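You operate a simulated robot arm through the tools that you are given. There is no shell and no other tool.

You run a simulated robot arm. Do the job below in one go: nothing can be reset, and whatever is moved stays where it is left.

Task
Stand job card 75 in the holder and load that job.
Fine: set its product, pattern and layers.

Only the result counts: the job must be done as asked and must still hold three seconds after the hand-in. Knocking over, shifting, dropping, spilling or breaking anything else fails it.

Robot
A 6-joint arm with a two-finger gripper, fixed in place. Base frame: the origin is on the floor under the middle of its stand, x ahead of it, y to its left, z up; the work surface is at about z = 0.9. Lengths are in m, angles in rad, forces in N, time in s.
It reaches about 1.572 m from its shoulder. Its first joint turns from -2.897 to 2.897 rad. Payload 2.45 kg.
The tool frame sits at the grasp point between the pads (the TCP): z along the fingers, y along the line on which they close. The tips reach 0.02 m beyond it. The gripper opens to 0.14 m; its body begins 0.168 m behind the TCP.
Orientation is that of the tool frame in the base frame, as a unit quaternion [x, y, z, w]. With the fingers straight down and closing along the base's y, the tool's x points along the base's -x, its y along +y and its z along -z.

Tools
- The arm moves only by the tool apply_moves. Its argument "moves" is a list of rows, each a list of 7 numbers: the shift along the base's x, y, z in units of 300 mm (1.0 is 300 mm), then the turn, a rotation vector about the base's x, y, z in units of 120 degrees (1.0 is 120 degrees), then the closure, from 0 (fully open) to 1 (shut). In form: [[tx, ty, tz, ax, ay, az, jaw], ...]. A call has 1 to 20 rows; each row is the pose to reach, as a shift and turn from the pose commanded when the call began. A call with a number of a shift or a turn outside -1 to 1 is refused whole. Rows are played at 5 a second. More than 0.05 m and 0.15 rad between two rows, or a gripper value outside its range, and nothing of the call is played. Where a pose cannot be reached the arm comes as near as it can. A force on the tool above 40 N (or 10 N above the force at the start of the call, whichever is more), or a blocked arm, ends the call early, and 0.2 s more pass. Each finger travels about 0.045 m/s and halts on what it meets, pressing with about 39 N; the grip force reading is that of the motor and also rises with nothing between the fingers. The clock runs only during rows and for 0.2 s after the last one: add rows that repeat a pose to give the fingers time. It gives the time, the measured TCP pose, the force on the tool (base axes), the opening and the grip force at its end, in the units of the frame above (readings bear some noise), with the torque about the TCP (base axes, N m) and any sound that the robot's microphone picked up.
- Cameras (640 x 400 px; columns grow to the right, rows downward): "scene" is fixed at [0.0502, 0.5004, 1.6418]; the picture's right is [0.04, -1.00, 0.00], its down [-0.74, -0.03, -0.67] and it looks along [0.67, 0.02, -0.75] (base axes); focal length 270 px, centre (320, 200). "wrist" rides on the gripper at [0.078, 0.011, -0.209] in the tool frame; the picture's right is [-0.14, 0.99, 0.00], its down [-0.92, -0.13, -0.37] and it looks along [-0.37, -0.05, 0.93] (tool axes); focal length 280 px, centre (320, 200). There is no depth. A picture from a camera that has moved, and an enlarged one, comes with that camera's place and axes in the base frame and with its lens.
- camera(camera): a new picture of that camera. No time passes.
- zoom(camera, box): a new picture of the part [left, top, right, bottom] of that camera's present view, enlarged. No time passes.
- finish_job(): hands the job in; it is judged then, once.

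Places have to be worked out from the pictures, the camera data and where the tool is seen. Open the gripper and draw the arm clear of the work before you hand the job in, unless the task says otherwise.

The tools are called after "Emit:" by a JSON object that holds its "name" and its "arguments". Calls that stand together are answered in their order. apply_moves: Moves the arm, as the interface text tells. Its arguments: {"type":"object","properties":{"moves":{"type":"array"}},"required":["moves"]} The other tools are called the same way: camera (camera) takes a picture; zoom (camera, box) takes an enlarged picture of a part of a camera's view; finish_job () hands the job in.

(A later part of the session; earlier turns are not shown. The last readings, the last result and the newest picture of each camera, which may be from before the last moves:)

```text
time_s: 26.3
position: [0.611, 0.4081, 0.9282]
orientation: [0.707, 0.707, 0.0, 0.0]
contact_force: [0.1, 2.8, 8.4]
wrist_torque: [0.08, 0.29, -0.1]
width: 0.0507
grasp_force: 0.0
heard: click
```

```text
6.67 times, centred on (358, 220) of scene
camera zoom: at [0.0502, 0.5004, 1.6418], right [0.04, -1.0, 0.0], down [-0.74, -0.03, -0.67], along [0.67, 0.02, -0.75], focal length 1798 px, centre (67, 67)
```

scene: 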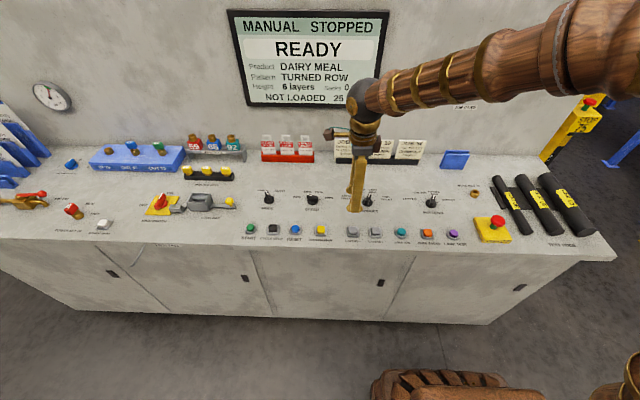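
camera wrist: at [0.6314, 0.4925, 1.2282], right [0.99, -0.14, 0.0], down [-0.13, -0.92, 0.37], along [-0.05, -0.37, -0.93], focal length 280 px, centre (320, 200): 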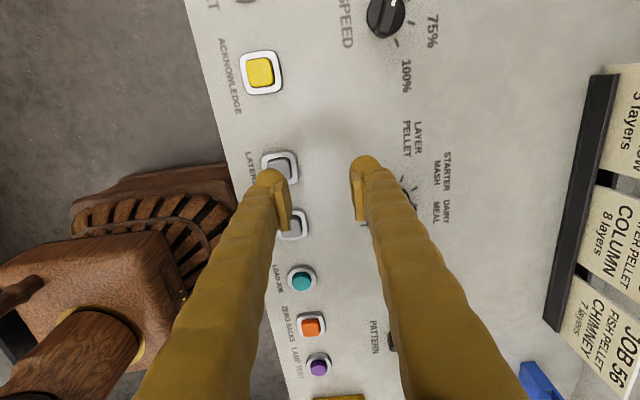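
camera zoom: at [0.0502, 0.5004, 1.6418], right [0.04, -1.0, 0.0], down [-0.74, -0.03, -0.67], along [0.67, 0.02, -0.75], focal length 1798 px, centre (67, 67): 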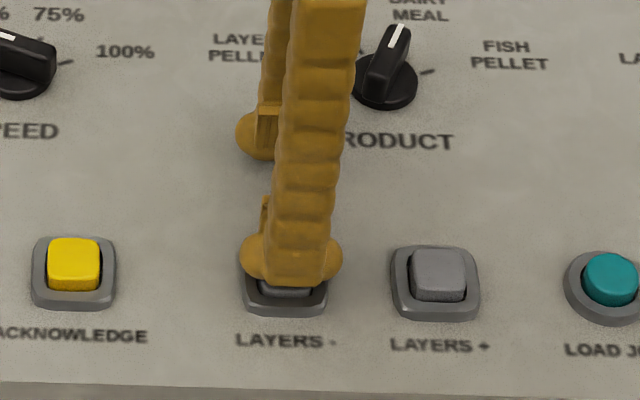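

LAYERS now shows 5 after one click. I'll lift off, then move to a raised, tilted viewpoint to see the card rack and the blue holder from the side.

Emit:
{"name": "apply_moves", "arguments": {"moves": [[0, 0, 0.13, 0, 0, 0, 0.643], [0, 0, 0.26, 0, 0, 0, 0.5], [0.0778, 0.1056, 0.3389, -0.0556, 0, 0, 0.4], [0.1556, 0.2111, 0.4178, -0.1111, 0, 0, 0.2], [0.2333, 0.3167, 0.4967, -0.1667, 0, 0, 0], [0.3111, 0.4222, 0.5756, -0.2222, 0, 0, 0], [0.3889, 0.5278, 0.6544, -0.2778, 0, 0, 0], [0.467, 0.633, 0.733, -0.3333, 0, 0, 0], [0.467, 0.633, 0.733, -0.3333, 0, 0, 0], [0.467, 0.633, 0.733, -0.3333, 0, 0, 0]]}}

Emit:
{"name": "camera", "arguments": {"camera": "wrist"}}

Emit:
{"name": "camera", "arguments": {"camera": "scene"}}

```text
time_s: 28.5
position: [0.7529, 0.5977, 1.148]
orientation: [0.665, 0.664, -0.243, 0.241]
contact_force: [-0.1, -0.7, -0.8]
wrist_torque: [0.02, -0.02, 0.01]
width: 0.1399
grasp_force: 0.0
```

```text
taken
camera wrist: at [0.763, 0.7936, 1.2579], right [0.99, -0.11, 0.09], down [-0.13, -0.47, 0.88], along [-0.05, -0.88, -0.48], focal length 280 px, centre (320, 200)
```

wrist: 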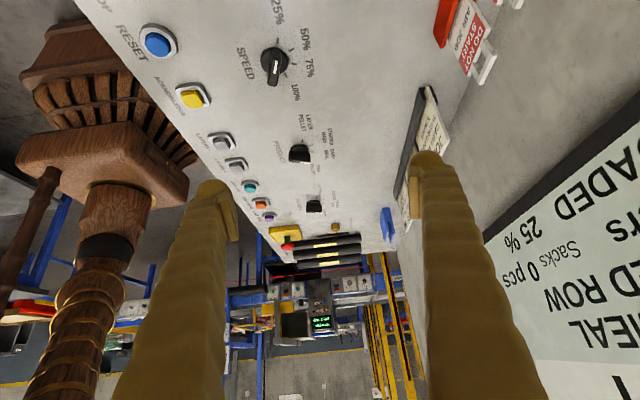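

```text
taken
```

scene: 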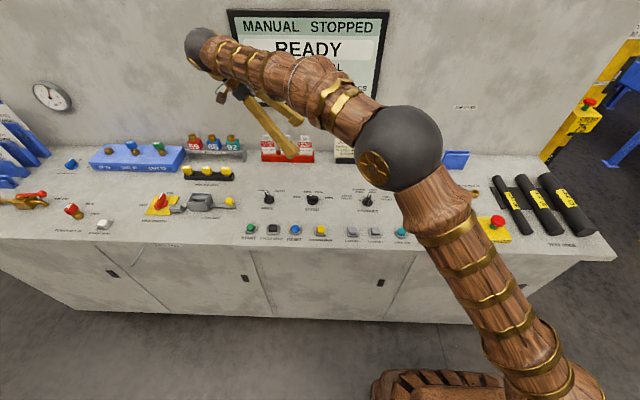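

The cards and blue holder are visible edge-on from this side. I'll zoom on each.

Emit:
{"name": "zoom", "arguments": {"camera": "wrist", "box": [380, 70, 476, 130]}}

Emit:
{"name": "zoom", "arguments": {"camera": "wrist", "box": [350, 200, 414, 240]}}

Emit:
{"name": "zoom", "arguments": {"camera": "wrist", "box": [380, 80, 540, 180]}}

```text
6.67 times, centred on (428, 100) of wrist
camera zoom: at [0.763, 0.7936, 1.2579], right [0.99, -0.11, 0.09], down [-0.13, -0.47, 0.88], along [-0.05, -0.88, -0.48], focal length 1869 px, centre (-400, 867)
```

zoom: 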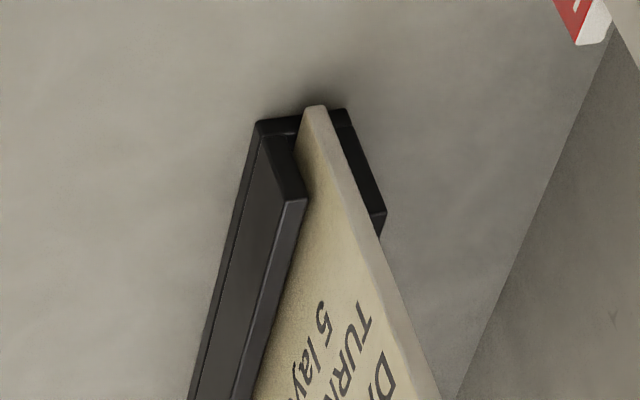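

```text
10.00 times, centred on (382, 220) of wrist
camera zoom: at [0.763, 0.7936, 1.2579], right [0.99, -0.11, 0.09], down [-0.13, -0.47, 0.88], along [-0.05, -0.88, -0.48], focal length 2804 px, centre (-300, 0)
```

zoom: 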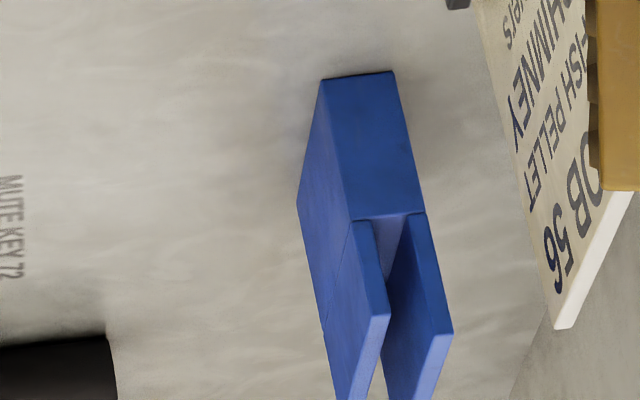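

```text
4.00 times, centred on (460, 130) of wrist
camera zoom: at [0.763, 0.7936, 1.2579], right [0.99, -0.11, 0.09], down [-0.13, -0.47, 0.88], along [-0.05, -0.88, -0.48], focal length 1122 px, centre (-240, 480)
```

zoom: 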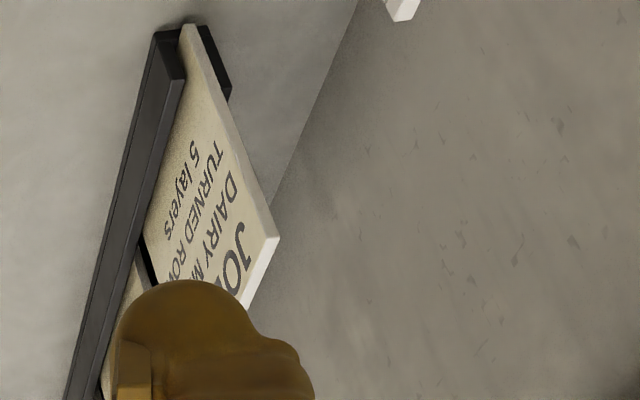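

Both views agree: card 75 stands vertically at x≈0.928, y from 0.371 to 0.476, top z≈1.018; the blue holder's vertical slot runs along y at x≈0.905–0.916, y from −0.054 to 0.036, plate tops ≈0.98, slot floor ≈0.945. I'll straighten the tool and go to a point short of the card for a close look.

Emit:
{"name": "apply_moves", "arguments": {"moves": [[0.06, -0.098, -0.0155, 0.0556, 0, 0, 0.2], [0.12, -0.196, -0.031, 0.1111, 0, 0, 0.4], [0.18, -0.294, -0.0465, 0.1667, 0, 0, 0.6], [0.24, -0.391, -0.062, 0.2222, 0, 0, 0.643], [0.3, -0.489, -0.0775, 0.2778, 0, 0, 0.643], [0.36, -0.587, -0.093, 0.3333, 0, 0, 0.643], [0.36, -0.587, -0.093, 0.3333, 0, 0, 0.643], [0.36, -0.587, -0.093, 0.3333, 0, 0, 0.643]]}}

Emit:
{"name": "camera", "arguments": {"camera": "wrist"}}

Emit:
{"name": "camera", "arguments": {"camera": "scene"}}

```text
time_s: 30.3
position: [0.8598, 0.4221, 1.122]
orientation: [0.708, 0.706, 0.0, 0.0]
contact_force: [-1.2, 0.1, 0.4]
wrist_torque: [-0.01, -0.03, 0.0]
width: 0.0501
grasp_force: 0.0
```

```text
taken
camera wrist: at [0.8709, 0.5017, 1.3304], right [0.99, -0.14, 0.0], down [-0.13, -0.92, 0.37], along [-0.05, -0.37, -0.93], focal length 280 px, centre (320, 200)
```

wrist: 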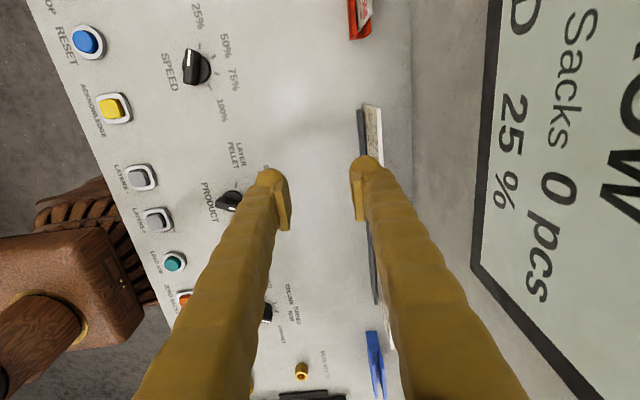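

```text
taken
```

scene: 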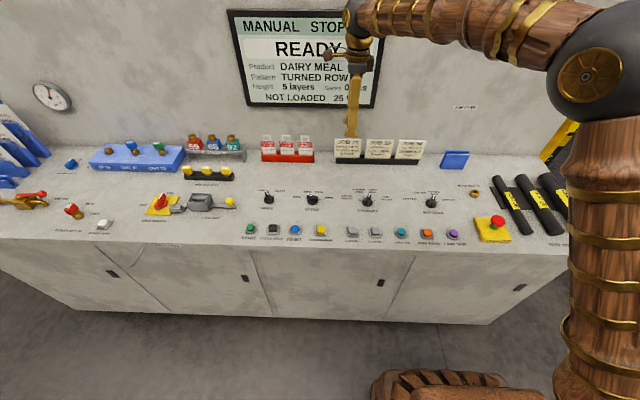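

The card's top edge is visible just right of the +x finger. I'll zoom in to measure its position.

Emit:
{"name": "zoom", "arguments": {"camera": "wrist", "box": [330, 95, 410, 145]}}

Emit:
{"name": "zoom", "arguments": {"camera": "wrist", "box": [340, 310, 420, 360]}}

Emit:
{"name": "zoom", "arguments": {"camera": "scene", "box": [310, 110, 406, 170]}}

```text
8.00 times, centred on (370, 120) of wrist
camera zoom: at [0.8709, 0.5017, 1.3304], right [0.99, -0.14, 0.0], down [-0.13, -0.92, 0.37], along [-0.05, -0.37, -0.93], focal length 2243 px, centre (-80, 840)
```

zoom: 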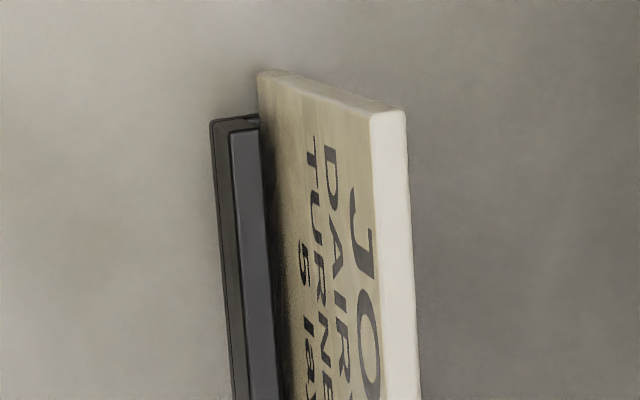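

```text
8.00 times, centred on (380, 335) of wrist
camera zoom: at [0.8709, 0.5017, 1.3304], right [0.99, -0.14, 0.0], down [-0.13, -0.92, 0.37], along [-0.05, -0.37, -0.93], focal length 2243 px, centre (-160, -880)
```

zoom: 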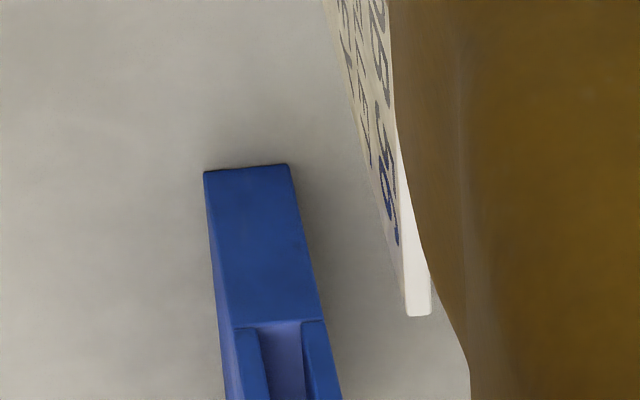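

```text
6.67 times, centred on (358, 140) of scene
camera zoom: at [0.0502, 0.5004, 1.6418], right [0.04, -1.0, 0.0], down [-0.74, -0.03, -0.67], along [0.67, 0.02, -0.75], focal length 1798 px, centre (67, 600)
```

zoom: 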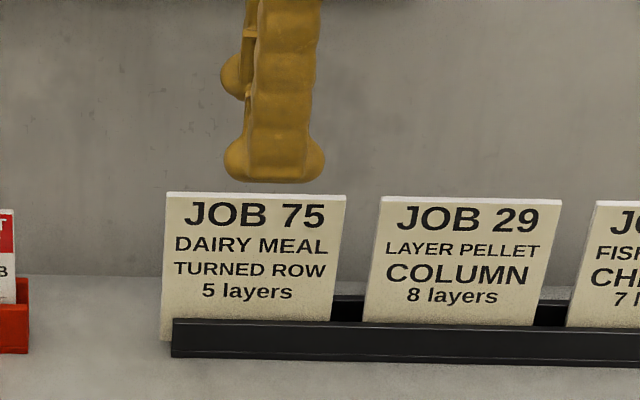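

Card 75's top edge is 4.5 mm thick at x≈0.9273–0.9318. Before moving over it, I'll check how much room the gripper body and wrist have from the display frame (front at x≈0.989).

Emit:
{"name": "zoom", "arguments": {"camera": "scene", "box": [300, 0, 460, 100]}}

Emit:
{"name": "zoom", "arguments": {"camera": "wrist", "box": [400, 0, 640, 400]}}

```text
4.00 times, centred on (380, 50) of scene
camera zoom: at [0.0502, 0.5004, 1.6418], right [0.04, -1.0, 0.0], down [-0.74, -0.03, -0.67], along [0.67, 0.02, -0.75], focal length 1079 px, centre (80, 800)
```

zoom: 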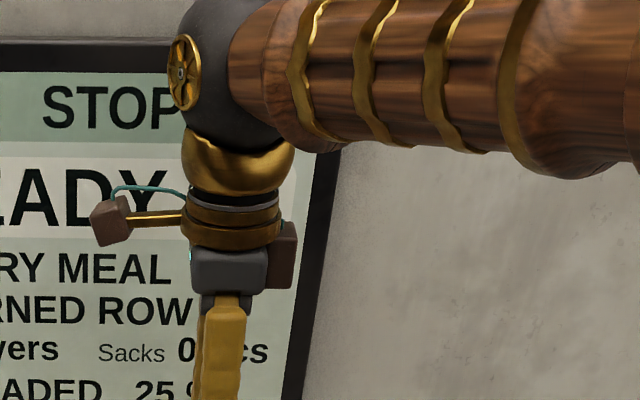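

```text
1.00 times, centred on (520, 200) of wrist (not enlarged: the box is as wide or as high as the picture)
camera zoom: at [0.8709, 0.5017, 1.3304], right [0.99, -0.14, 0.0], down [-0.13, -0.92, 0.37], along [-0.05, -0.37, -0.93], focal length 280 px, centre (120, 200)
```

zoom: 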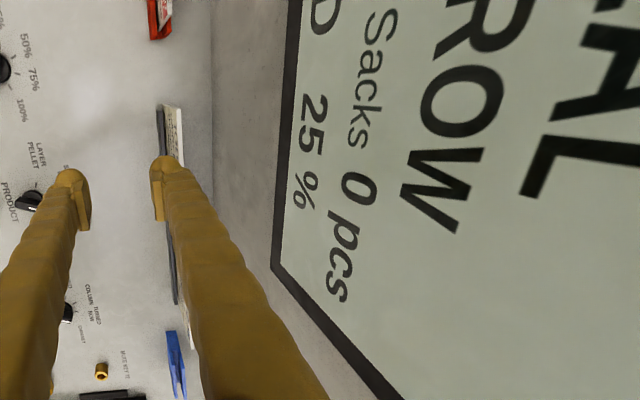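

Wrist and gripper radii (~0.041–0.045 m) leave roughly 14 mm to the screen frame at x=0.9295, so a vertical approach fits. I'll move over the card at z≈1.06 with a 50 mm opening and re-check.

Emit:
{"name": "apply_moves", "arguments": {"moves": [[0.06, 0, 0, 0, 0, 0, 0.643], [0.12, 0, 0, 0, 0, 0, 0.643], [0.18, 0, 0, 0, 0, 0, 0.643], [0.232, 0, 0, 0, 0, 0, 0.643], [0.232, 0, -0.1, 0, 0, 0, 0.643], [0.232, 0, -0.2, 0, 0, 0, 0.643], [0.232, 0, -0.2, 0, 0, 0, 0.643]]}}

Emit:
{"name": "camera", "arguments": {"camera": "wrist"}}

Emit:
{"name": "zoom", "arguments": {"camera": "wrist", "box": [240, 130, 400, 230]}}

Emit:
{"name": "zoom", "arguments": {"camera": "scene", "box": [290, 50, 450, 150]}}

```text
time_s: 31.9
position: [0.9277, 0.4226, 1.0597]
orientation: [0.707, 0.707, 0.0, 0.0]
contact_force: [-0.5, -0.7, 0.5]
wrist_torque: [0.02, -0.01, 0.01]
width: 0.05
grasp_force: 0.1
```

```text
taken
camera wrist: at [0.9396, 0.5015, 1.2692], right [0.99, -0.14, 0.0], down [-0.13, -0.92, 0.37], along [-0.05, -0.37, -0.93], focal length 280 px, centre (320, 200)
```

wrist: 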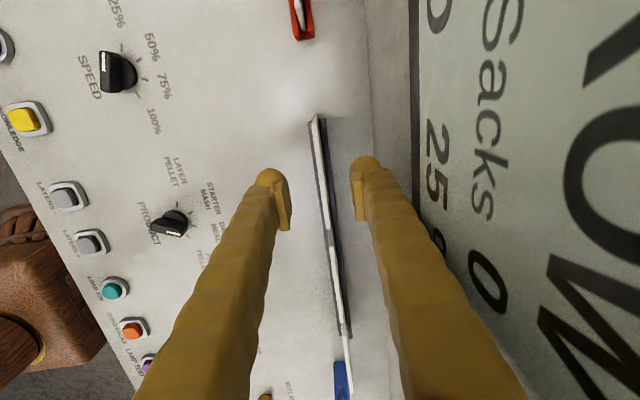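

```text
4.00 times, centred on (320, 180) of wrist
camera zoom: at [0.9396, 0.5015, 1.2692], right [0.99, -0.14, 0.0], down [-0.13, -0.92, 0.37], along [-0.05, -0.37, -0.93], focal length 1122 px, centre (320, 280)
```

zoom: 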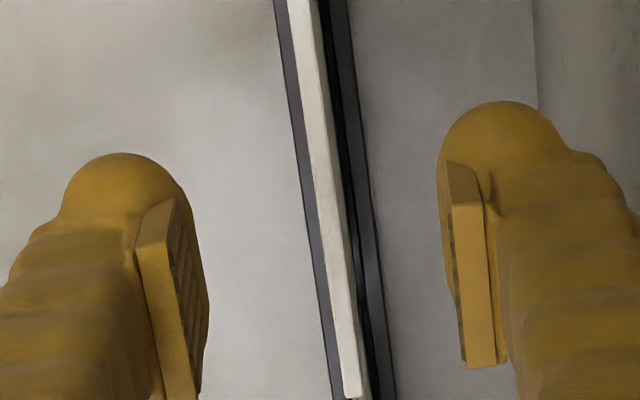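

```text
4.00 times, centred on (370, 100) of scene
camera zoom: at [0.0502, 0.5004, 1.6418], right [0.04, -1.0, 0.0], down [-0.74, -0.03, -0.67], along [0.67, 0.02, -0.75], focal length 1079 px, centre (120, 600)
```

zoom: 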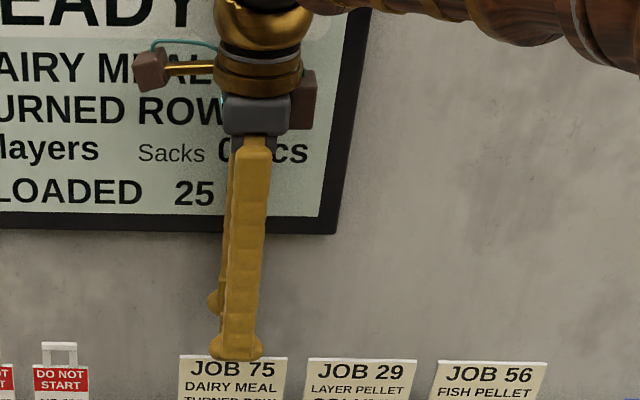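

The card passes between the fingers, about 1–2 mm to the +x side of the TCP. I'll shift +2 mm, lower to z≈0.995 and close most of the way (to ~16 mm) to check symmetry before gripping.

Emit:
{"name": "apply_moves", "arguments": {"moves": [[0.0065, 0, -0.07, 0, 0, 0, 0.643], [0.0065, 0, -0.14, 0, 0, 0, 0.643], [0.0065, 0, -0.217, 0, 0, 0, 0.643], [0.0065, 0, -0.217, 0, 0, 0, 0.75], [0.0065, 0, -0.217, 0, 0, 0, 0.85], [0.0065, 0, -0.217, 0, 0, 0, 0.89], [0.0065, 0, -0.217, 0, 0, 0, 0.89]]}}

Emit:
{"name": "zoom", "arguments": {"camera": "wrist", "box": [256, 140, 384, 220]}}

Emit:
{"name": "zoom", "arguments": {"camera": "scene", "box": [310, 110, 406, 170]}}

```text
time_s: 33.5
position: [0.9308, 0.421, 0.9956]
orientation: [0.707, 0.707, -0.001, 0.0]
contact_force: [0.9, -0.1, 0.4]
wrist_torque: [0.02, 0.02, 0.01]
width: 0.0156
grasp_force: 0.0
```

```text
5.00 times, centred on (320, 180) of wrist
camera zoom: at [0.9424, 0.4999, 1.2045], right [0.99, -0.14, 0.0], down [-0.13, -0.92, 0.37], along [-0.05, -0.37, -0.93], focal length 1402 px, centre (320, 300)
```

zoom: 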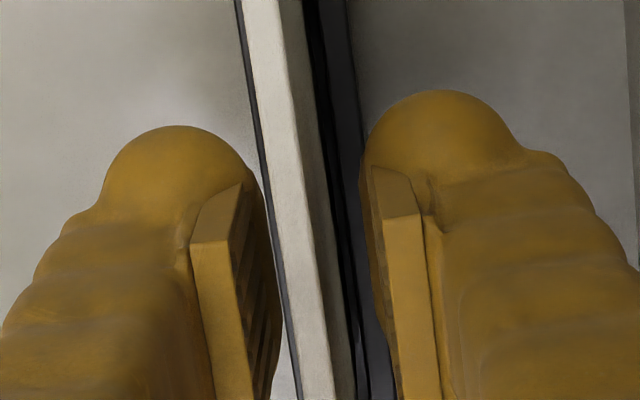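

```text
6.67 times, centred on (358, 140) of scene
camera zoom: at [0.0502, 0.5004, 1.6418], right [0.04, -1.0, 0.0], down [-0.74, -0.03, -0.67], along [0.67, 0.02, -0.75], focal length 1798 px, centre (67, 600)
```

zoom: 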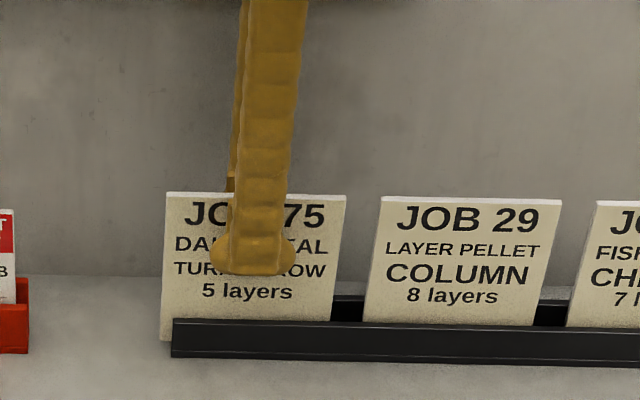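

The card sits between the pads, perhaps 1 mm toward −x of centre. I'll nudge −1 mm and close on the card.

Emit:
{"name": "apply_moves", "arguments": {"moves": [[-0.0033, 0, 0, 0, 0, 0, 0.89], [-0.0033, 0, 0, 0, 0, 0, 0.92], [-0.0033, 0, 0, 0, 0, 0, 0.94], [-0.0033, 0, 0, 0, 0, 0, 0.96], [-0.0033, 0, 0, 0, 0, 0, 1.0], [-0.0033, 0, 0, 0, 0, 0, 1.0], [-0.0033, 0, 0, 0, 0, 0, 1.0]]}}

Emit:
{"name": "zoom", "arguments": {"camera": "wrist", "box": [256, 140, 384, 220]}}

Emit:
{"name": "zoom", "arguments": {"camera": "scene", "box": [310, 110, 406, 170]}}

```text
time_s: 35.1
position: [0.9296, 0.4211, 0.9955]
orientation: [0.707, 0.707, -0.001, 0.0]
contact_force: [0.1, -0.6, 0.2]
wrist_torque: [0.0, 0.0, 0.0]
width: 0.006
grasp_force: 33.0
```

```text
5.00 times, centred on (320, 180) of wrist
camera zoom: at [0.9412, 0.5, 1.2047], right [0.99, -0.14, 0.0], down [-0.13, -0.92, 0.37], along [-0.05, -0.37, -0.93], focal length 1402 px, centre (320, 300)
```

zoom: 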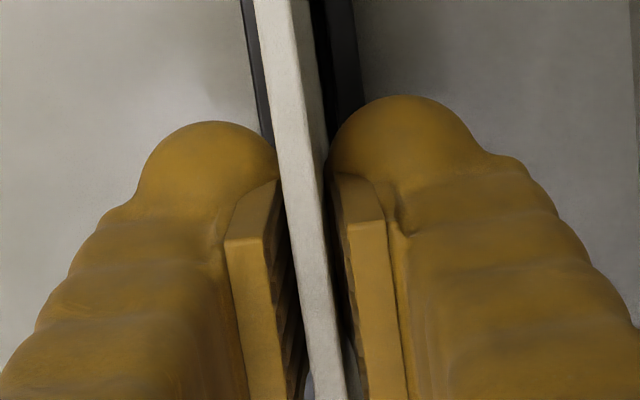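

```text
6.67 times, centred on (358, 140) of scene
camera zoom: at [0.0502, 0.5004, 1.6418], right [0.04, -1.0, 0.0], down [-0.74, -0.03, -0.67], along [0.67, 0.02, -0.75], focal length 1798 px, centre (67, 600)
```

zoom: 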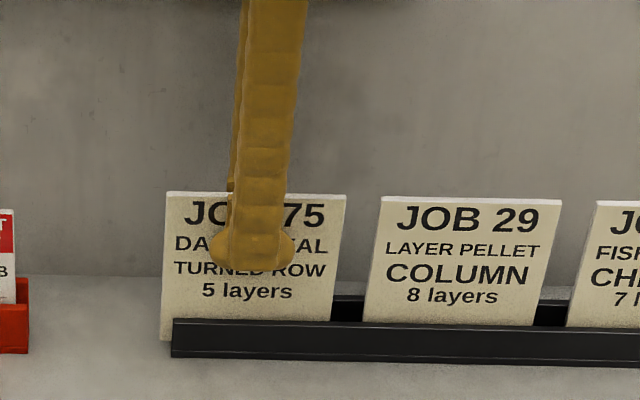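

The card is gripped (6 mm, no side load). I'll lift straight up 60 mm and check the card comes along cleanly.

Emit:
{"name": "apply_moves", "arguments": {"moves": [[0, 0, 0.033, 0, 0, 0, 1.0], [0, 0, 0.067, 0, 0, 0, 1.0], [0, 0, 0.1, 0, 0, 0, 1.0], [0, 0, 0.15, 0, 0, 0, 1.0], [0, 0, 0.2, 0, 0, 0, 1.0], [0, 0, 0.2, 0, 0, 0, 1.0]]}}

Emit:
{"name": "zoom", "arguments": {"camera": "scene", "box": [290, 90, 450, 190]}}

Emit:
{"name": "camera", "arguments": {"camera": "wrist"}}

```text
time_s: 36.5
position: [0.9306, 0.4207, 1.0553]
orientation: [0.707, 0.707, -0.001, 0.001]
contact_force: [0.0, 0.3, -0.6]
wrist_torque: [0.04, -0.01, -0.01]
width: 0.0062
grasp_force: 32.0
```

```text
4.00 times, centred on (370, 140) of scene
camera zoom: at [0.0502, 0.5004, 1.6418], right [0.04, -1.0, 0.0], down [-0.74, -0.03, -0.67], along [0.67, 0.02, -0.75], focal length 1079 px, centre (120, 440)
```

zoom: 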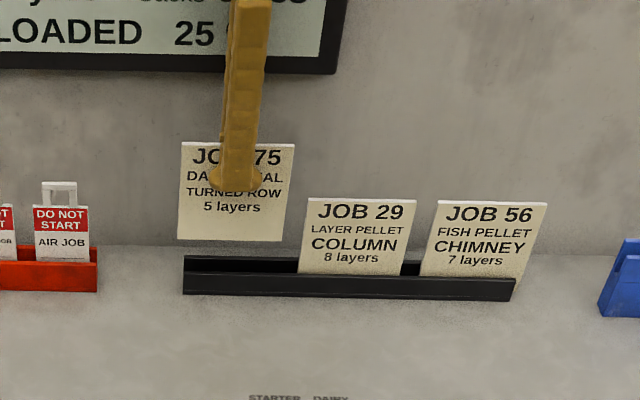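

```text
taken
camera wrist: at [0.9405, 0.5008, 1.264], right [0.99, -0.14, 0.0], down [-0.13, -0.92, 0.37], along [-0.05, -0.37, -0.93], focal length 280 px, centre (320, 200)
```

wrist: 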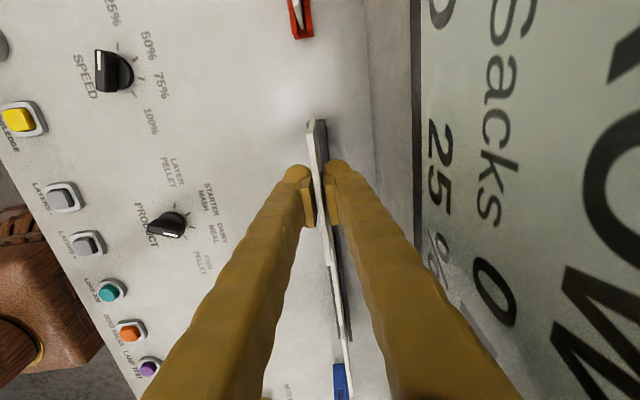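

The card is out and hanging straight (bottom ≈ TCP − 0.0885). I'll raise it above the other cards and carry it toward the blue holder.

Emit:
{"name": "apply_moves", "arguments": {"moves": [[0, 0, 0.14, 0, 0, 0, 1.0], [0, 0, 0.283, 0, 0, 0, 1.0], [-0.065, 0, 0.3, 0, 0, 0, 1.0], [-0.065, -0.12, 0.3, 0, 0, 0, 1.0], [-0.065, -0.26, 0.3, 0, 0, 0, 1.0], [-0.065, -0.4, 0.3, 0, 0, 0, 1.0], [-0.065, -0.54, 0.3, 0, 0, 0, 1.0], [-0.065, -0.68, 0.3, 0, 0, 0, 1.0], [-0.065, -0.82, 0.3, 0, 0, 0, 1.0], [-0.065, -0.96, 0.3, 0, 0, 0, 1.0], [-0.065, -0.96, 0.3, 0, 0, 0, 1.0]]}}

Emit:
{"name": "camera", "arguments": {"camera": "scene"}}

Emit:
{"name": "camera", "arguments": {"camera": "wrist"}}

```text
time_s: 38.9
position: [0.9112, 0.1328, 1.1442]
orientation: [0.707, 0.707, 0.0, 0.001]
contact_force: [0.1, 0.0, -1.0]
wrist_torque: [0.0, -0.01, 0.0]
width: 0.0061
grasp_force: 32.4
```

```text
taken
```

scene: 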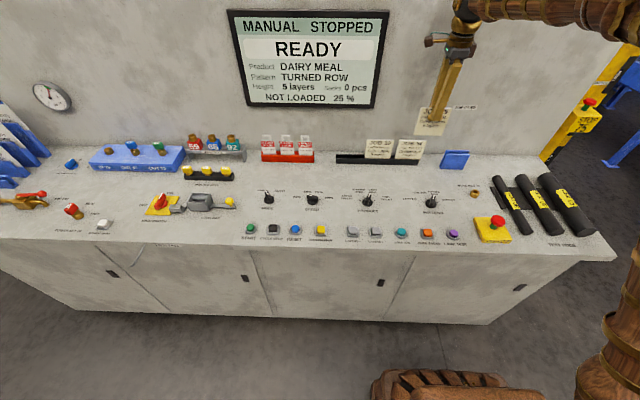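

```text
taken
camera wrist: at [0.9224, 0.2112, 1.3532], right [0.99, -0.14, 0.0], down [-0.13, -0.92, 0.37], along [-0.05, -0.37, -0.93], focal length 280 px, centre (320, 200)
```

wrist: 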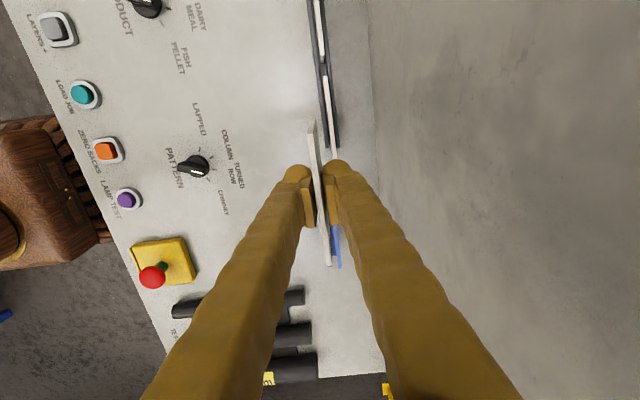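

Clear so far. I'll move the remaining distance to above the holder (y≈−0.01) and lower until the card's bottom is ~2 cm above the plates.

Emit:
{"name": "apply_moves", "arguments": {"moves": [[0, -0.12, 0, 0, 0, 0, 1.0], [0, -0.24, 0, 0, 0, 0, 1.0], [0, -0.36, 0, 0, 0, 0, 1.0], [0, -0.4767, 0, 0, 0, 0, 1.0], [0, -0.4767, -0.09, 0, 0, 0, 1.0], [0, -0.4767, -0.18, 0, 0, 0, 1.0], [0, -0.4767, -0.18, 0, 0, 0, 1.0]]}}

Emit:
{"name": "zoom", "arguments": {"camera": "scene", "box": [410, 110, 506, 170]}}

Emit:
{"name": "zoom", "arguments": {"camera": "wrist", "box": [256, 100, 384, 180]}}

Emit:
{"name": "camera", "arguments": {"camera": "wrist"}}

```text
time_s: 40.5
position: [0.9109, -0.0096, 1.0922]
orientation: [0.707, 0.707, -0.001, 0.001]
contact_force: [-0.4, 0.7, -0.4]
wrist_torque: [0.03, 0.02, 0.01]
width: 0.0058
grasp_force: 32.3
```

```text
6.67 times, centred on (458, 140) of scene
camera zoom: at [0.0502, 0.5004, 1.6418], right [0.04, -1.0, 0.0], down [-0.74, -0.03, -0.67], along [0.67, 0.02, -0.75], focal length 1798 px, centre (-600, 600)
```

zoom: 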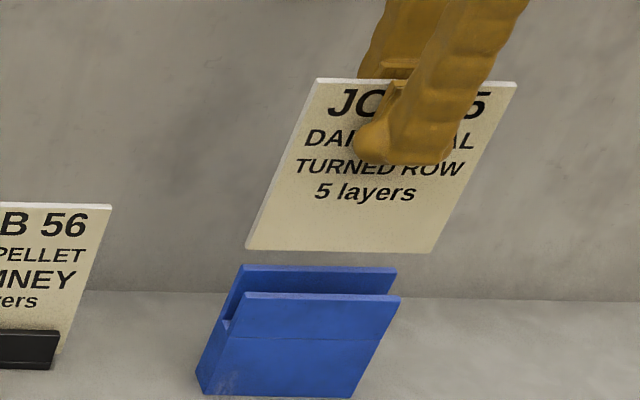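

```text
5.00 times, centred on (320, 140) of wrist
camera zoom: at [0.9219, 0.0695, 1.3013], right [0.99, -0.14, 0.0], down [-0.13, -0.92, 0.37], along [-0.05, -0.37, -0.93], focal length 1402 px, centre (320, 500)
```

zoom: 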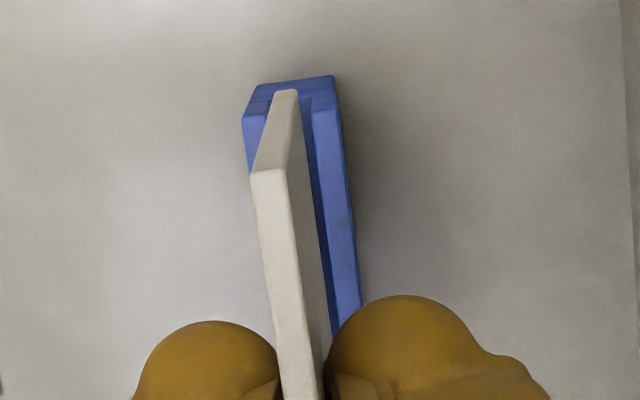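

```text
taken
camera wrist: at [0.9219, 0.0695, 1.3013], right [0.99, -0.14, 0.0], down [-0.13, -0.92, 0.37], along [-0.05, -0.37, -0.93], focal length 280 px, centre (320, 200)
```

wrist: 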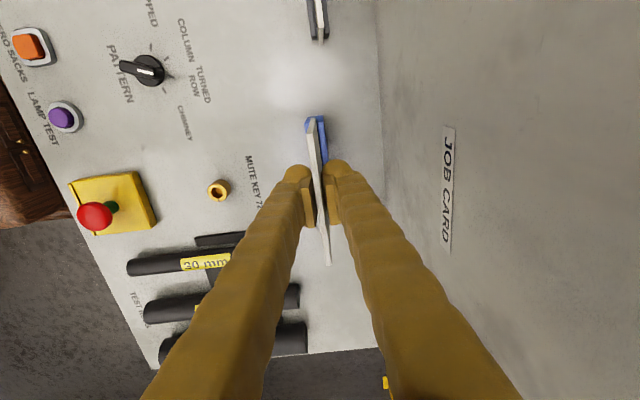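

The card hangs directly over the holder. I'll zoom further to compare the card's lower edge with the slot edges.

Emit:
{"name": "zoom", "arguments": {"camera": "wrist", "box": [300, 110, 332, 130]}}

Emit:
{"name": "zoom", "arguments": {"camera": "wrist", "box": [296, 110, 344, 140]}}

```text
16.00 times, centred on (316, 120) of wrist
camera zoom: at [0.9219, 0.0695, 1.3013], right [0.99, -0.14, 0.0], down [-0.13, -0.92, 0.37], along [-0.05, -0.37, -0.93], focal length 4486 px, centre (384, 1480)
```

zoom: 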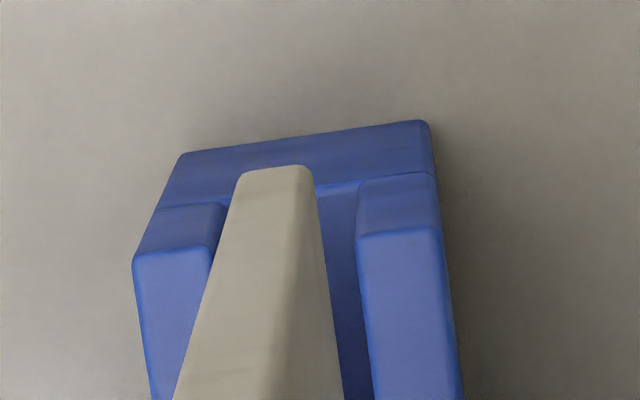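

```text
13.33 times, centred on (320, 125) of wrist
camera zoom: at [0.9219, 0.0695, 1.3013], right [0.99, -0.14, 0.0], down [-0.13, -0.92, 0.37], along [-0.05, -0.37, -0.93], focal length 3738 px, centre (320, 1200)
```

zoom: 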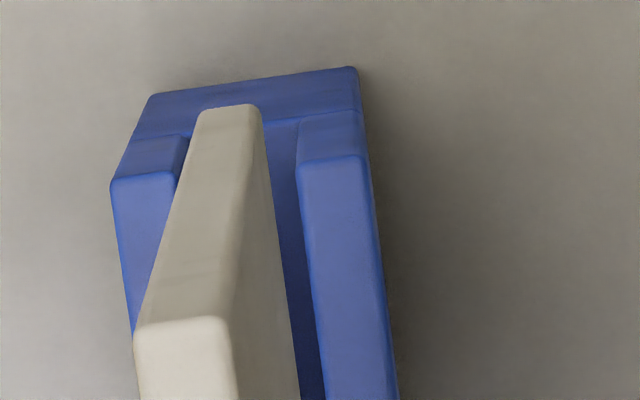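

Slot spans x≈0.905–0.915 and the card's lower edge x≈0.909–0.9135, so it needs −1 mm to centre. I'll shift and lower it 40 mm so it enters the slot, then check.

Emit:
{"name": "apply_moves", "arguments": {"moves": [[-0.0035, 0, 0, 0, 0, 0, 1.0], [-0.0035, 0, -0.03, 0, 0, 0, 1.0], [-0.0035, 0, -0.06, 0, 0, 0, 1.0], [-0.0035, 0, -0.09, 0, 0, 0, 1.0], [-0.0035, 0, -0.11, 0, 0, 0, 1.0], [-0.0035, 0, -0.13, 0, 0, 0, 1.0], [-0.0035, 0, -0.13, 0, 0, 0, 1.0]]}}

Emit:
{"name": "zoom", "arguments": {"camera": "scene", "box": [410, 110, 506, 170]}}

Emit:
{"name": "zoom", "arguments": {"camera": "wrist", "box": [288, 100, 352, 140]}}

```text
time_s: 42.1
position: [0.9091, -0.009, 1.052]
orientation: [0.707, 0.707, -0.002, 0.0]
contact_force: [0.1, -0.3, -0.8]
wrist_torque: [-0.01, -0.04, -0.02]
width: 0.006
grasp_force: 32.4
```

```text
6.67 times, centred on (458, 140) of scene
camera zoom: at [0.0502, 0.5004, 1.6418], right [0.04, -1.0, 0.0], down [-0.74, -0.03, -0.67], along [0.67, 0.02, -0.75], focal length 1798 px, centre (-600, 600)
```

zoom: 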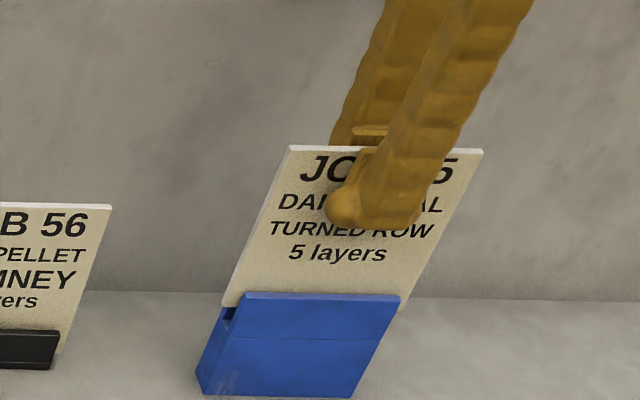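

```text
10.00 times, centred on (320, 120) of wrist
camera zoom: at [0.9199, 0.0698, 1.2609], right [0.99, -0.14, 0.0], down [-0.13, -0.92, 0.37], along [-0.05, -0.37, -0.93], focal length 2804 px, centre (320, 1000)
```

zoom: 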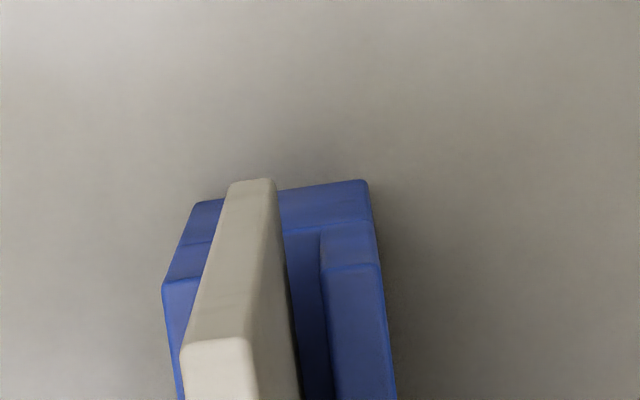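

The card bottom is within the slot (no contact force), about 1 mm nearer the front plate. I'll centre it by +1 mm and lower gently toward the slot floor.

Emit:
{"name": "apply_moves", "arguments": {"moves": [[0.003, 0, 0, 0, 0, 0, 1.0], [0.003, 0, -0.015, 0, 0, 0, 1.0], [0.003, 0, -0.03, 0, 0, 0, 1.0], [0.003, 0, -0.043, 0, 0, 0, 1.0], [0.003, 0, -0.05, 0, 0, 0, 1.0], [0.003, 0, -0.05, 0, 0, 0, 1.0]]}}

Emit:
{"name": "zoom", "arguments": {"camera": "scene", "box": [410, 110, 506, 170]}}

Emit:
{"name": "zoom", "arguments": {"camera": "wrist", "box": [288, 100, 352, 140]}}

```text
time_s: 43.5
position: [0.911, -0.0083, 1.0367]
orientation: [0.708, 0.706, -0.001, 0.001]
contact_force: [-0.4, 0.4, -0.5]
wrist_torque: [0.02, 0.01, -0.01]
width: 0.0058
grasp_force: 32.0
```

```text
6.67 times, centred on (458, 140) of scene
camera zoom: at [0.0502, 0.5004, 1.6418], right [0.04, -1.0, 0.0], down [-0.74, -0.03, -0.67], along [0.67, 0.02, -0.75], focal length 1798 px, centre (-600, 600)
```

zoom: 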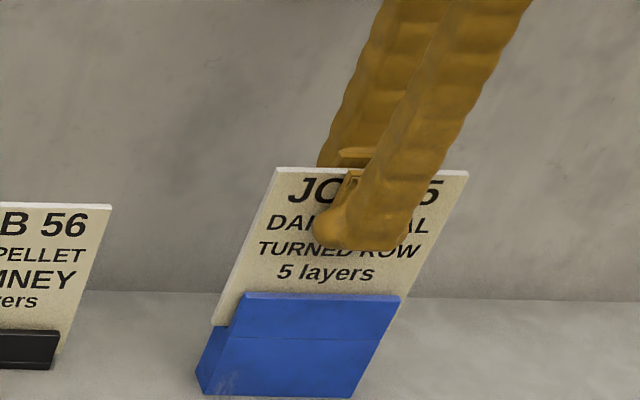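

```text
10.00 times, centred on (320, 120) of wrist
camera zoom: at [0.9208, 0.0707, 1.2459], right [0.99, -0.14, 0.0], down [-0.13, -0.92, 0.37], along [-0.05, -0.37, -0.93], focal length 2804 px, centre (320, 1000)
```

zoom: 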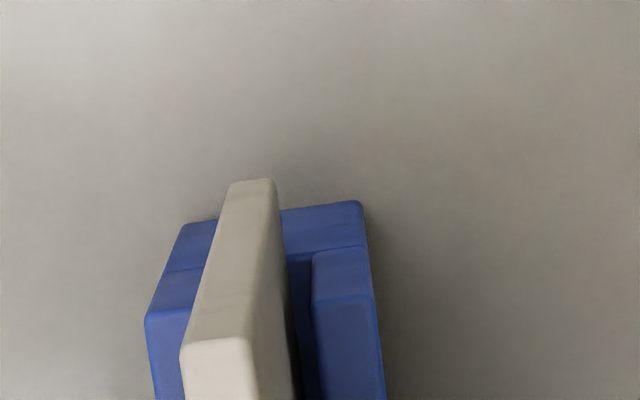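

No contact yet; card bottom estimated at ≈0.948, floor ≈0.9455. I'll continue down in 1 mm steps watching the force.

Emit:
{"name": "apply_moves", "arguments": {"moves": [[0, 0, -0.0033, 0, 0, 0, 1.0], [0, 0, -0.0067, 0, 0, 0, 1.0], [0, 0, -0.01, 0, 0, 0, 1.0], [0, 0, -0.01, 0, 0, 0, 1.0]]}}

Emit:
{"name": "zoom", "arguments": {"camera": "scene", "box": [430, 130, 478, 160]}}

```text
time_s: 44.5
position: [0.9112, -0.0094, 1.0362]
orientation: [0.707, 0.708, -0.001, 0.0]
contact_force: [-0.2, 2.8, 9.8]
wrist_torque: [0.15, -0.02, 0.01]
width: 0.0061
grasp_force: 32.1
```

```text
13.33 times, centred on (454, 145) of scene
camera zoom: at [0.0502, 0.5004, 1.6418], right [0.04, -1.0, 0.0], down [-0.74, -0.03, -0.67], along [0.67, 0.02, -0.75], focal length 3597 px, centre (-1467, 933)
```

zoom: 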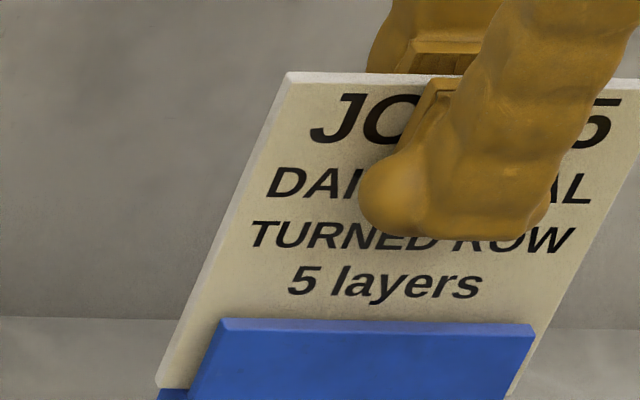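

The card has touched the slot floor (+9.8 N). I'll release it gently and open wide enough to leave it free before rising.

Emit:
{"name": "apply_moves", "arguments": {"moves": [[0, 0, 0.002, 0, 0, 0, 0.94], [0, 0, 0.002, 0, 0, 0, 0.88], [0, 0, 0.002, 0, 0, 0, 0.75], [0, 0, 0.002, 0, 0, 0, 0.6], [0, 0, 0.002, 0, 0, 0, 0.45], [0, 0, 0.002, 0, 0, 0, 0.45], [0, 0, 0.002, 0, 0, 0, 0.45]]}}

Emit:
{"name": "zoom", "arguments": {"camera": "scene", "box": [410, 110, 506, 170]}}

Emit:
{"name": "zoom", "arguments": {"camera": "wrist", "box": [240, 100, 400, 200]}}

```text
time_s: 46.1
position: [0.9087, -0.0097, 1.0365]
orientation: [0.707, 0.707, -0.001, 0.0]
contact_force: [0.1, 0.6, -0.2]
wrist_torque: [0.01, 0.01, 0.0]
width: 0.077
grasp_force: 0.1
```

```text
6.67 times, centred on (458, 140) of scene
camera zoom: at [0.0502, 0.5004, 1.6418], right [0.04, -1.0, 0.0], down [-0.74, -0.03, -0.67], along [0.67, 0.02, -0.75], focal length 1798 px, centre (-600, 600)
```

zoom: 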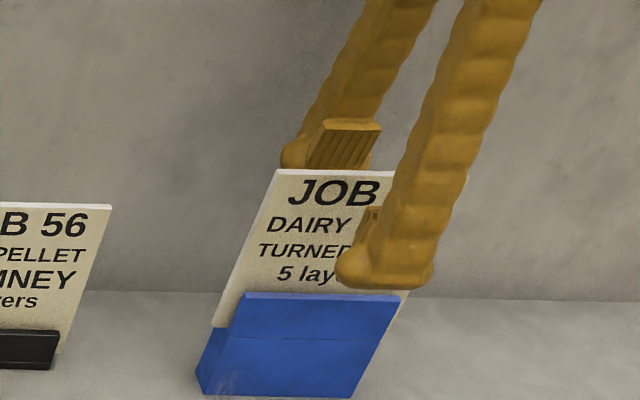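

```text
4.00 times, centred on (320, 150) of wrist
camera zoom: at [0.9204, 0.0701, 1.2445], right [0.99, -0.14, 0.0], down [-0.13, -0.92, 0.37], along [-0.05, -0.37, -0.93], focal length 1122 px, centre (320, 400)
```

zoom: 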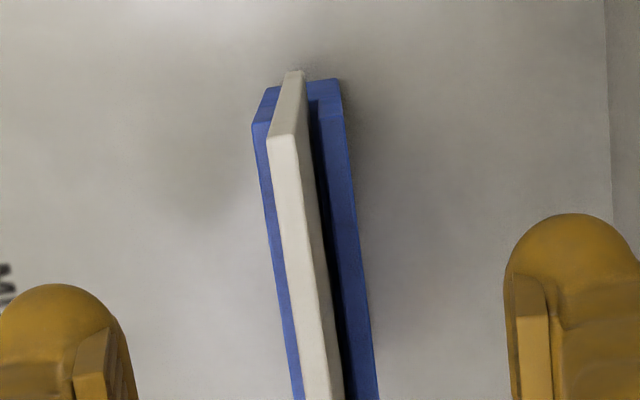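

The card stands freely in the holder. I'll rise straight up, then travel to the LOAD JOB button (≈(0.57, 0.255)).

Emit:
{"name": "apply_moves", "arguments": {"moves": [[0, 0, 0.1, 0, 0, 0, 0.45], [0, 0, 0.24, 0, 0, 0, 0.45], [0, 0, 0.383, 0, 0, 0, 0.45], [-0.099, 0.0897, 0.35, 0, 0, 0, 0.5], [-0.198, 0.1793, 0.316, 0, 0, 0, 0.6], [-0.297, 0.269, 0.283, 0, 0, 0, 0.643], [-0.396, 0.3587, 0.249, 0, 0, 0, 0.643], [-0.495, 0.4483, 0.215, 0, 0, 0, 0.643], [-0.594, 0.538, 0.182, 0, 0, 0, 0.643], [-0.693, 0.6277, 0.148, 0, 0, 0, 0.643], [-0.792, 0.7173, 0.114, 0, 0, 0, 0.643], [-0.891, 0.807, 0.081, 0, 0, 0, 0.643], [-0.99, 0.897, 0.047, 0, 0, 0, 0.643], [-0.99, 0.897, 0.047, 0, 0, 0, 0.643], [-0.99, 0.897, 0.047, 0, 0, 0, 0.643]]}}

Emit:
{"name": "camera", "arguments": {"camera": "scene"}}

Emit:
{"name": "zoom", "arguments": {"camera": "wrist", "box": [224, 110, 384, 210]}}

Emit:
{"name": "zoom", "arguments": {"camera": "scene", "box": [410, 110, 506, 170]}}

Emit:
{"name": "zoom", "arguments": {"camera": "scene", "box": [340, 190, 436, 250]}}

```text
time_s: 49.3
position: [0.6123, 0.2586, 1.0508]
orientation: [0.707, 0.707, 0.0, 0.0]
contact_force: [-0.8, 0.6, -0.3]
wrist_torque: [0.0, 0.03, 0.03]
width: 0.05
grasp_force: 0.1
```

```text
taken
```

scene: 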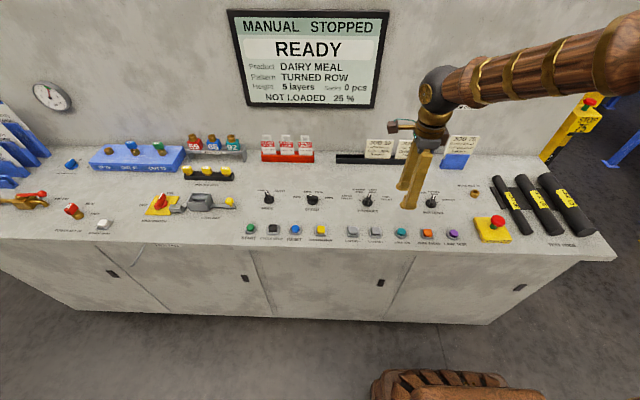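

```text
4.00 times, centred on (304, 160) of wrist
camera zoom: at [0.6225, 0.3391, 1.2596], right [0.99, -0.14, 0.0], down [-0.13, -0.92, 0.37], along [-0.05, -0.37, -0.93], focal length 1122 px, centre (384, 360)
```

zoom: 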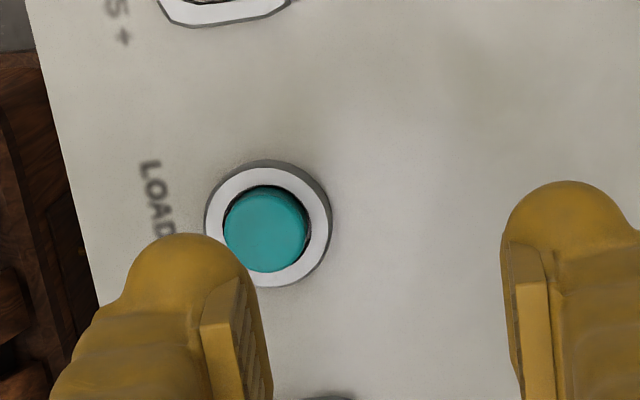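

```text
6.67 times, centred on (458, 140) of scene
camera zoom: at [0.0502, 0.5004, 1.6418], right [0.04, -1.0, 0.0], down [-0.74, -0.03, -0.67], along [0.67, 0.02, -0.75], focal length 1798 px, centre (-600, 600)
```

zoom: 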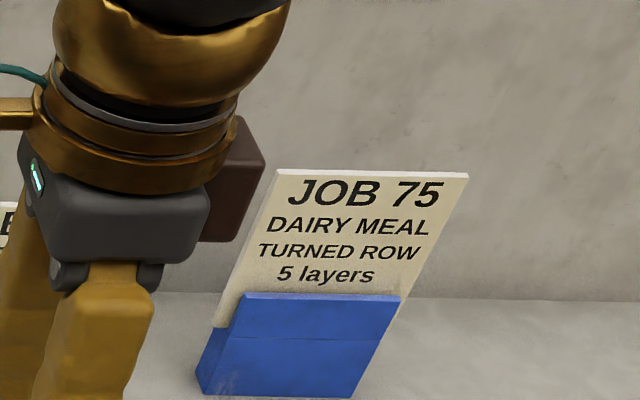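

```text
6.67 times, centred on (388, 220) of scene
camera zoom: at [0.0502, 0.5004, 1.6418], right [0.04, -1.0, 0.0], down [-0.74, -0.03, -0.67], along [0.67, 0.02, -0.75], focal length 1798 px, centre (-133, 67)
```

zoom: 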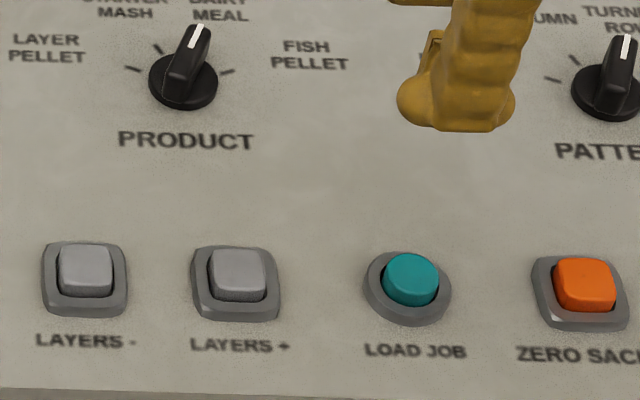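

LOAD JOB's centre is at (0.5726, 0.252). The display still shows DAIRY MEAL / TURNED ROW / 5 layers, and the card stands in the holder. I'll position the −x finger over the button and lower to just above it.

Emit:
{"name": "apply_moves", "arguments": {"moves": [[0.002, -0.03, 0, 0, 0, 0, 0.643], [0.002, -0.03, -0.12, 0, 0, 0, 0.643], [0.002, -0.03, -0.24, 0, 0, 0, 0.643], [0.002, -0.03, -0.33, 0, 0, 0, 0.643], [0.002, -0.03, -0.369, 0, 0, 0, 0.643], [0.002, -0.03, -0.369, 0, 0, 0, 0.643]]}}

Emit:
{"name": "zoom", "arguments": {"camera": "wrist", "box": [224, 110, 384, 210]}}

Emit:
{"name": "zoom", "arguments": {"camera": "scene", "box": [340, 190, 436, 250]}}

```text
time_s: 50.7
position: [0.6138, 0.2494, 0.9397]
orientation: [0.707, 0.707, 0.0, 0.002]
contact_force: [1.1, -1.1, -0.1]
wrist_torque: [0.0, -0.02, -0.03]
width: 0.05
grasp_force: 0.2
```

```text
4.00 times, centred on (304, 160) of wrist
camera zoom: at [0.6239, 0.3301, 1.1482], right [0.99, -0.14, 0.0], down [-0.13, -0.92, 0.37], along [-0.05, -0.37, -0.93], focal length 1122 px, centre (384, 360)
```

zoom: 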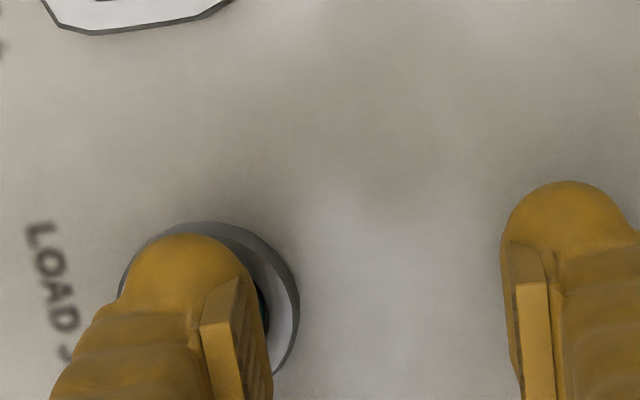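

```text
6.67 times, centred on (388, 220) of scene
camera zoom: at [0.0502, 0.5004, 1.6418], right [0.04, -1.0, 0.0], down [-0.74, -0.03, -0.67], along [0.67, 0.02, -0.75], focal length 1798 px, centre (-133, 67)
```

zoom: 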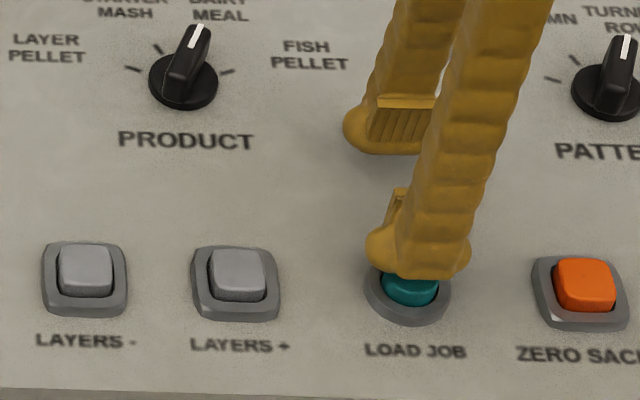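

The fingertip is directly over LOAD JOB, ~5 mm above the cap. I'll lower in small steps to press it, then come back up.

Emit:
{"name": "apply_moves", "arguments": {"moves": [[0, 0, -0.01, 0, 0, 0, 0.643], [0, 0, -0.017, 0, 0, 0, 0.643], [0, 0, -0.023, 0, 0, 0, 0.643], [0, 0, -0.028, 0, 0, 0, 0.643], [0, 0, -0.033, 0, 0, 0, 0.643], [0, 0, -0.036, 0, 0, 0, 0.643]]}}

Emit:
{"name": "zoom", "arguments": {"camera": "scene", "box": [225, 0, 395, 110]}}

Emit:
{"name": "zoom", "arguments": {"camera": "scene", "box": [340, 190, 436, 250]}}

```text
time_s: 52.1
position: [0.6141, 0.251, 0.9279]
orientation: [0.707, 0.708, 0.0, -0.001]
contact_force: [0.3, 1.0, 12.1]
wrist_torque: [0.02, 0.4, 0.01]
width: 0.0505
grasp_force: 0.8
heard: click
```

```text
3.64 times, centred on (310, 55) of scene
camera zoom: at [0.0502, 0.5004, 1.6418], right [0.04, -1.0, 0.0], down [-0.74, -0.03, -0.67], along [0.67, 0.02, -0.75], focal length 981 px, centre (356, 727)
```

zoom: 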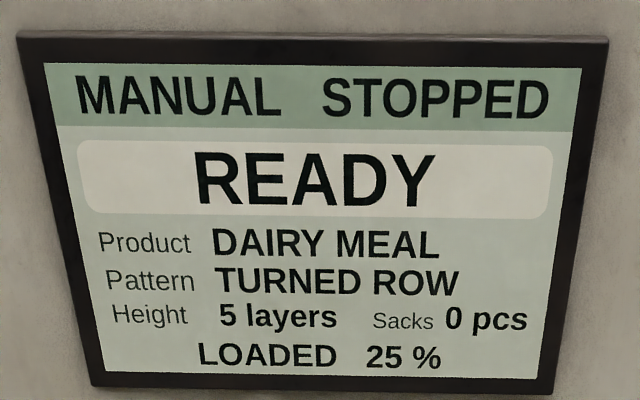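

```text
6.67 times, centred on (388, 220) of scene
camera zoom: at [0.0502, 0.5004, 1.6418], right [0.04, -1.0, 0.0], down [-0.74, -0.03, -0.67], along [0.67, 0.02, -0.75], focal length 1798 px, centre (-133, 67)
```

zoom: 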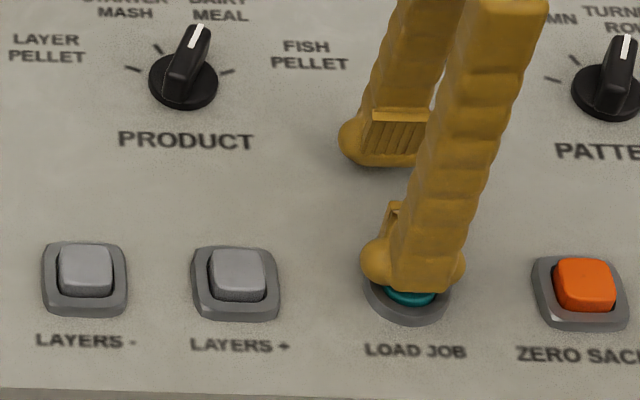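

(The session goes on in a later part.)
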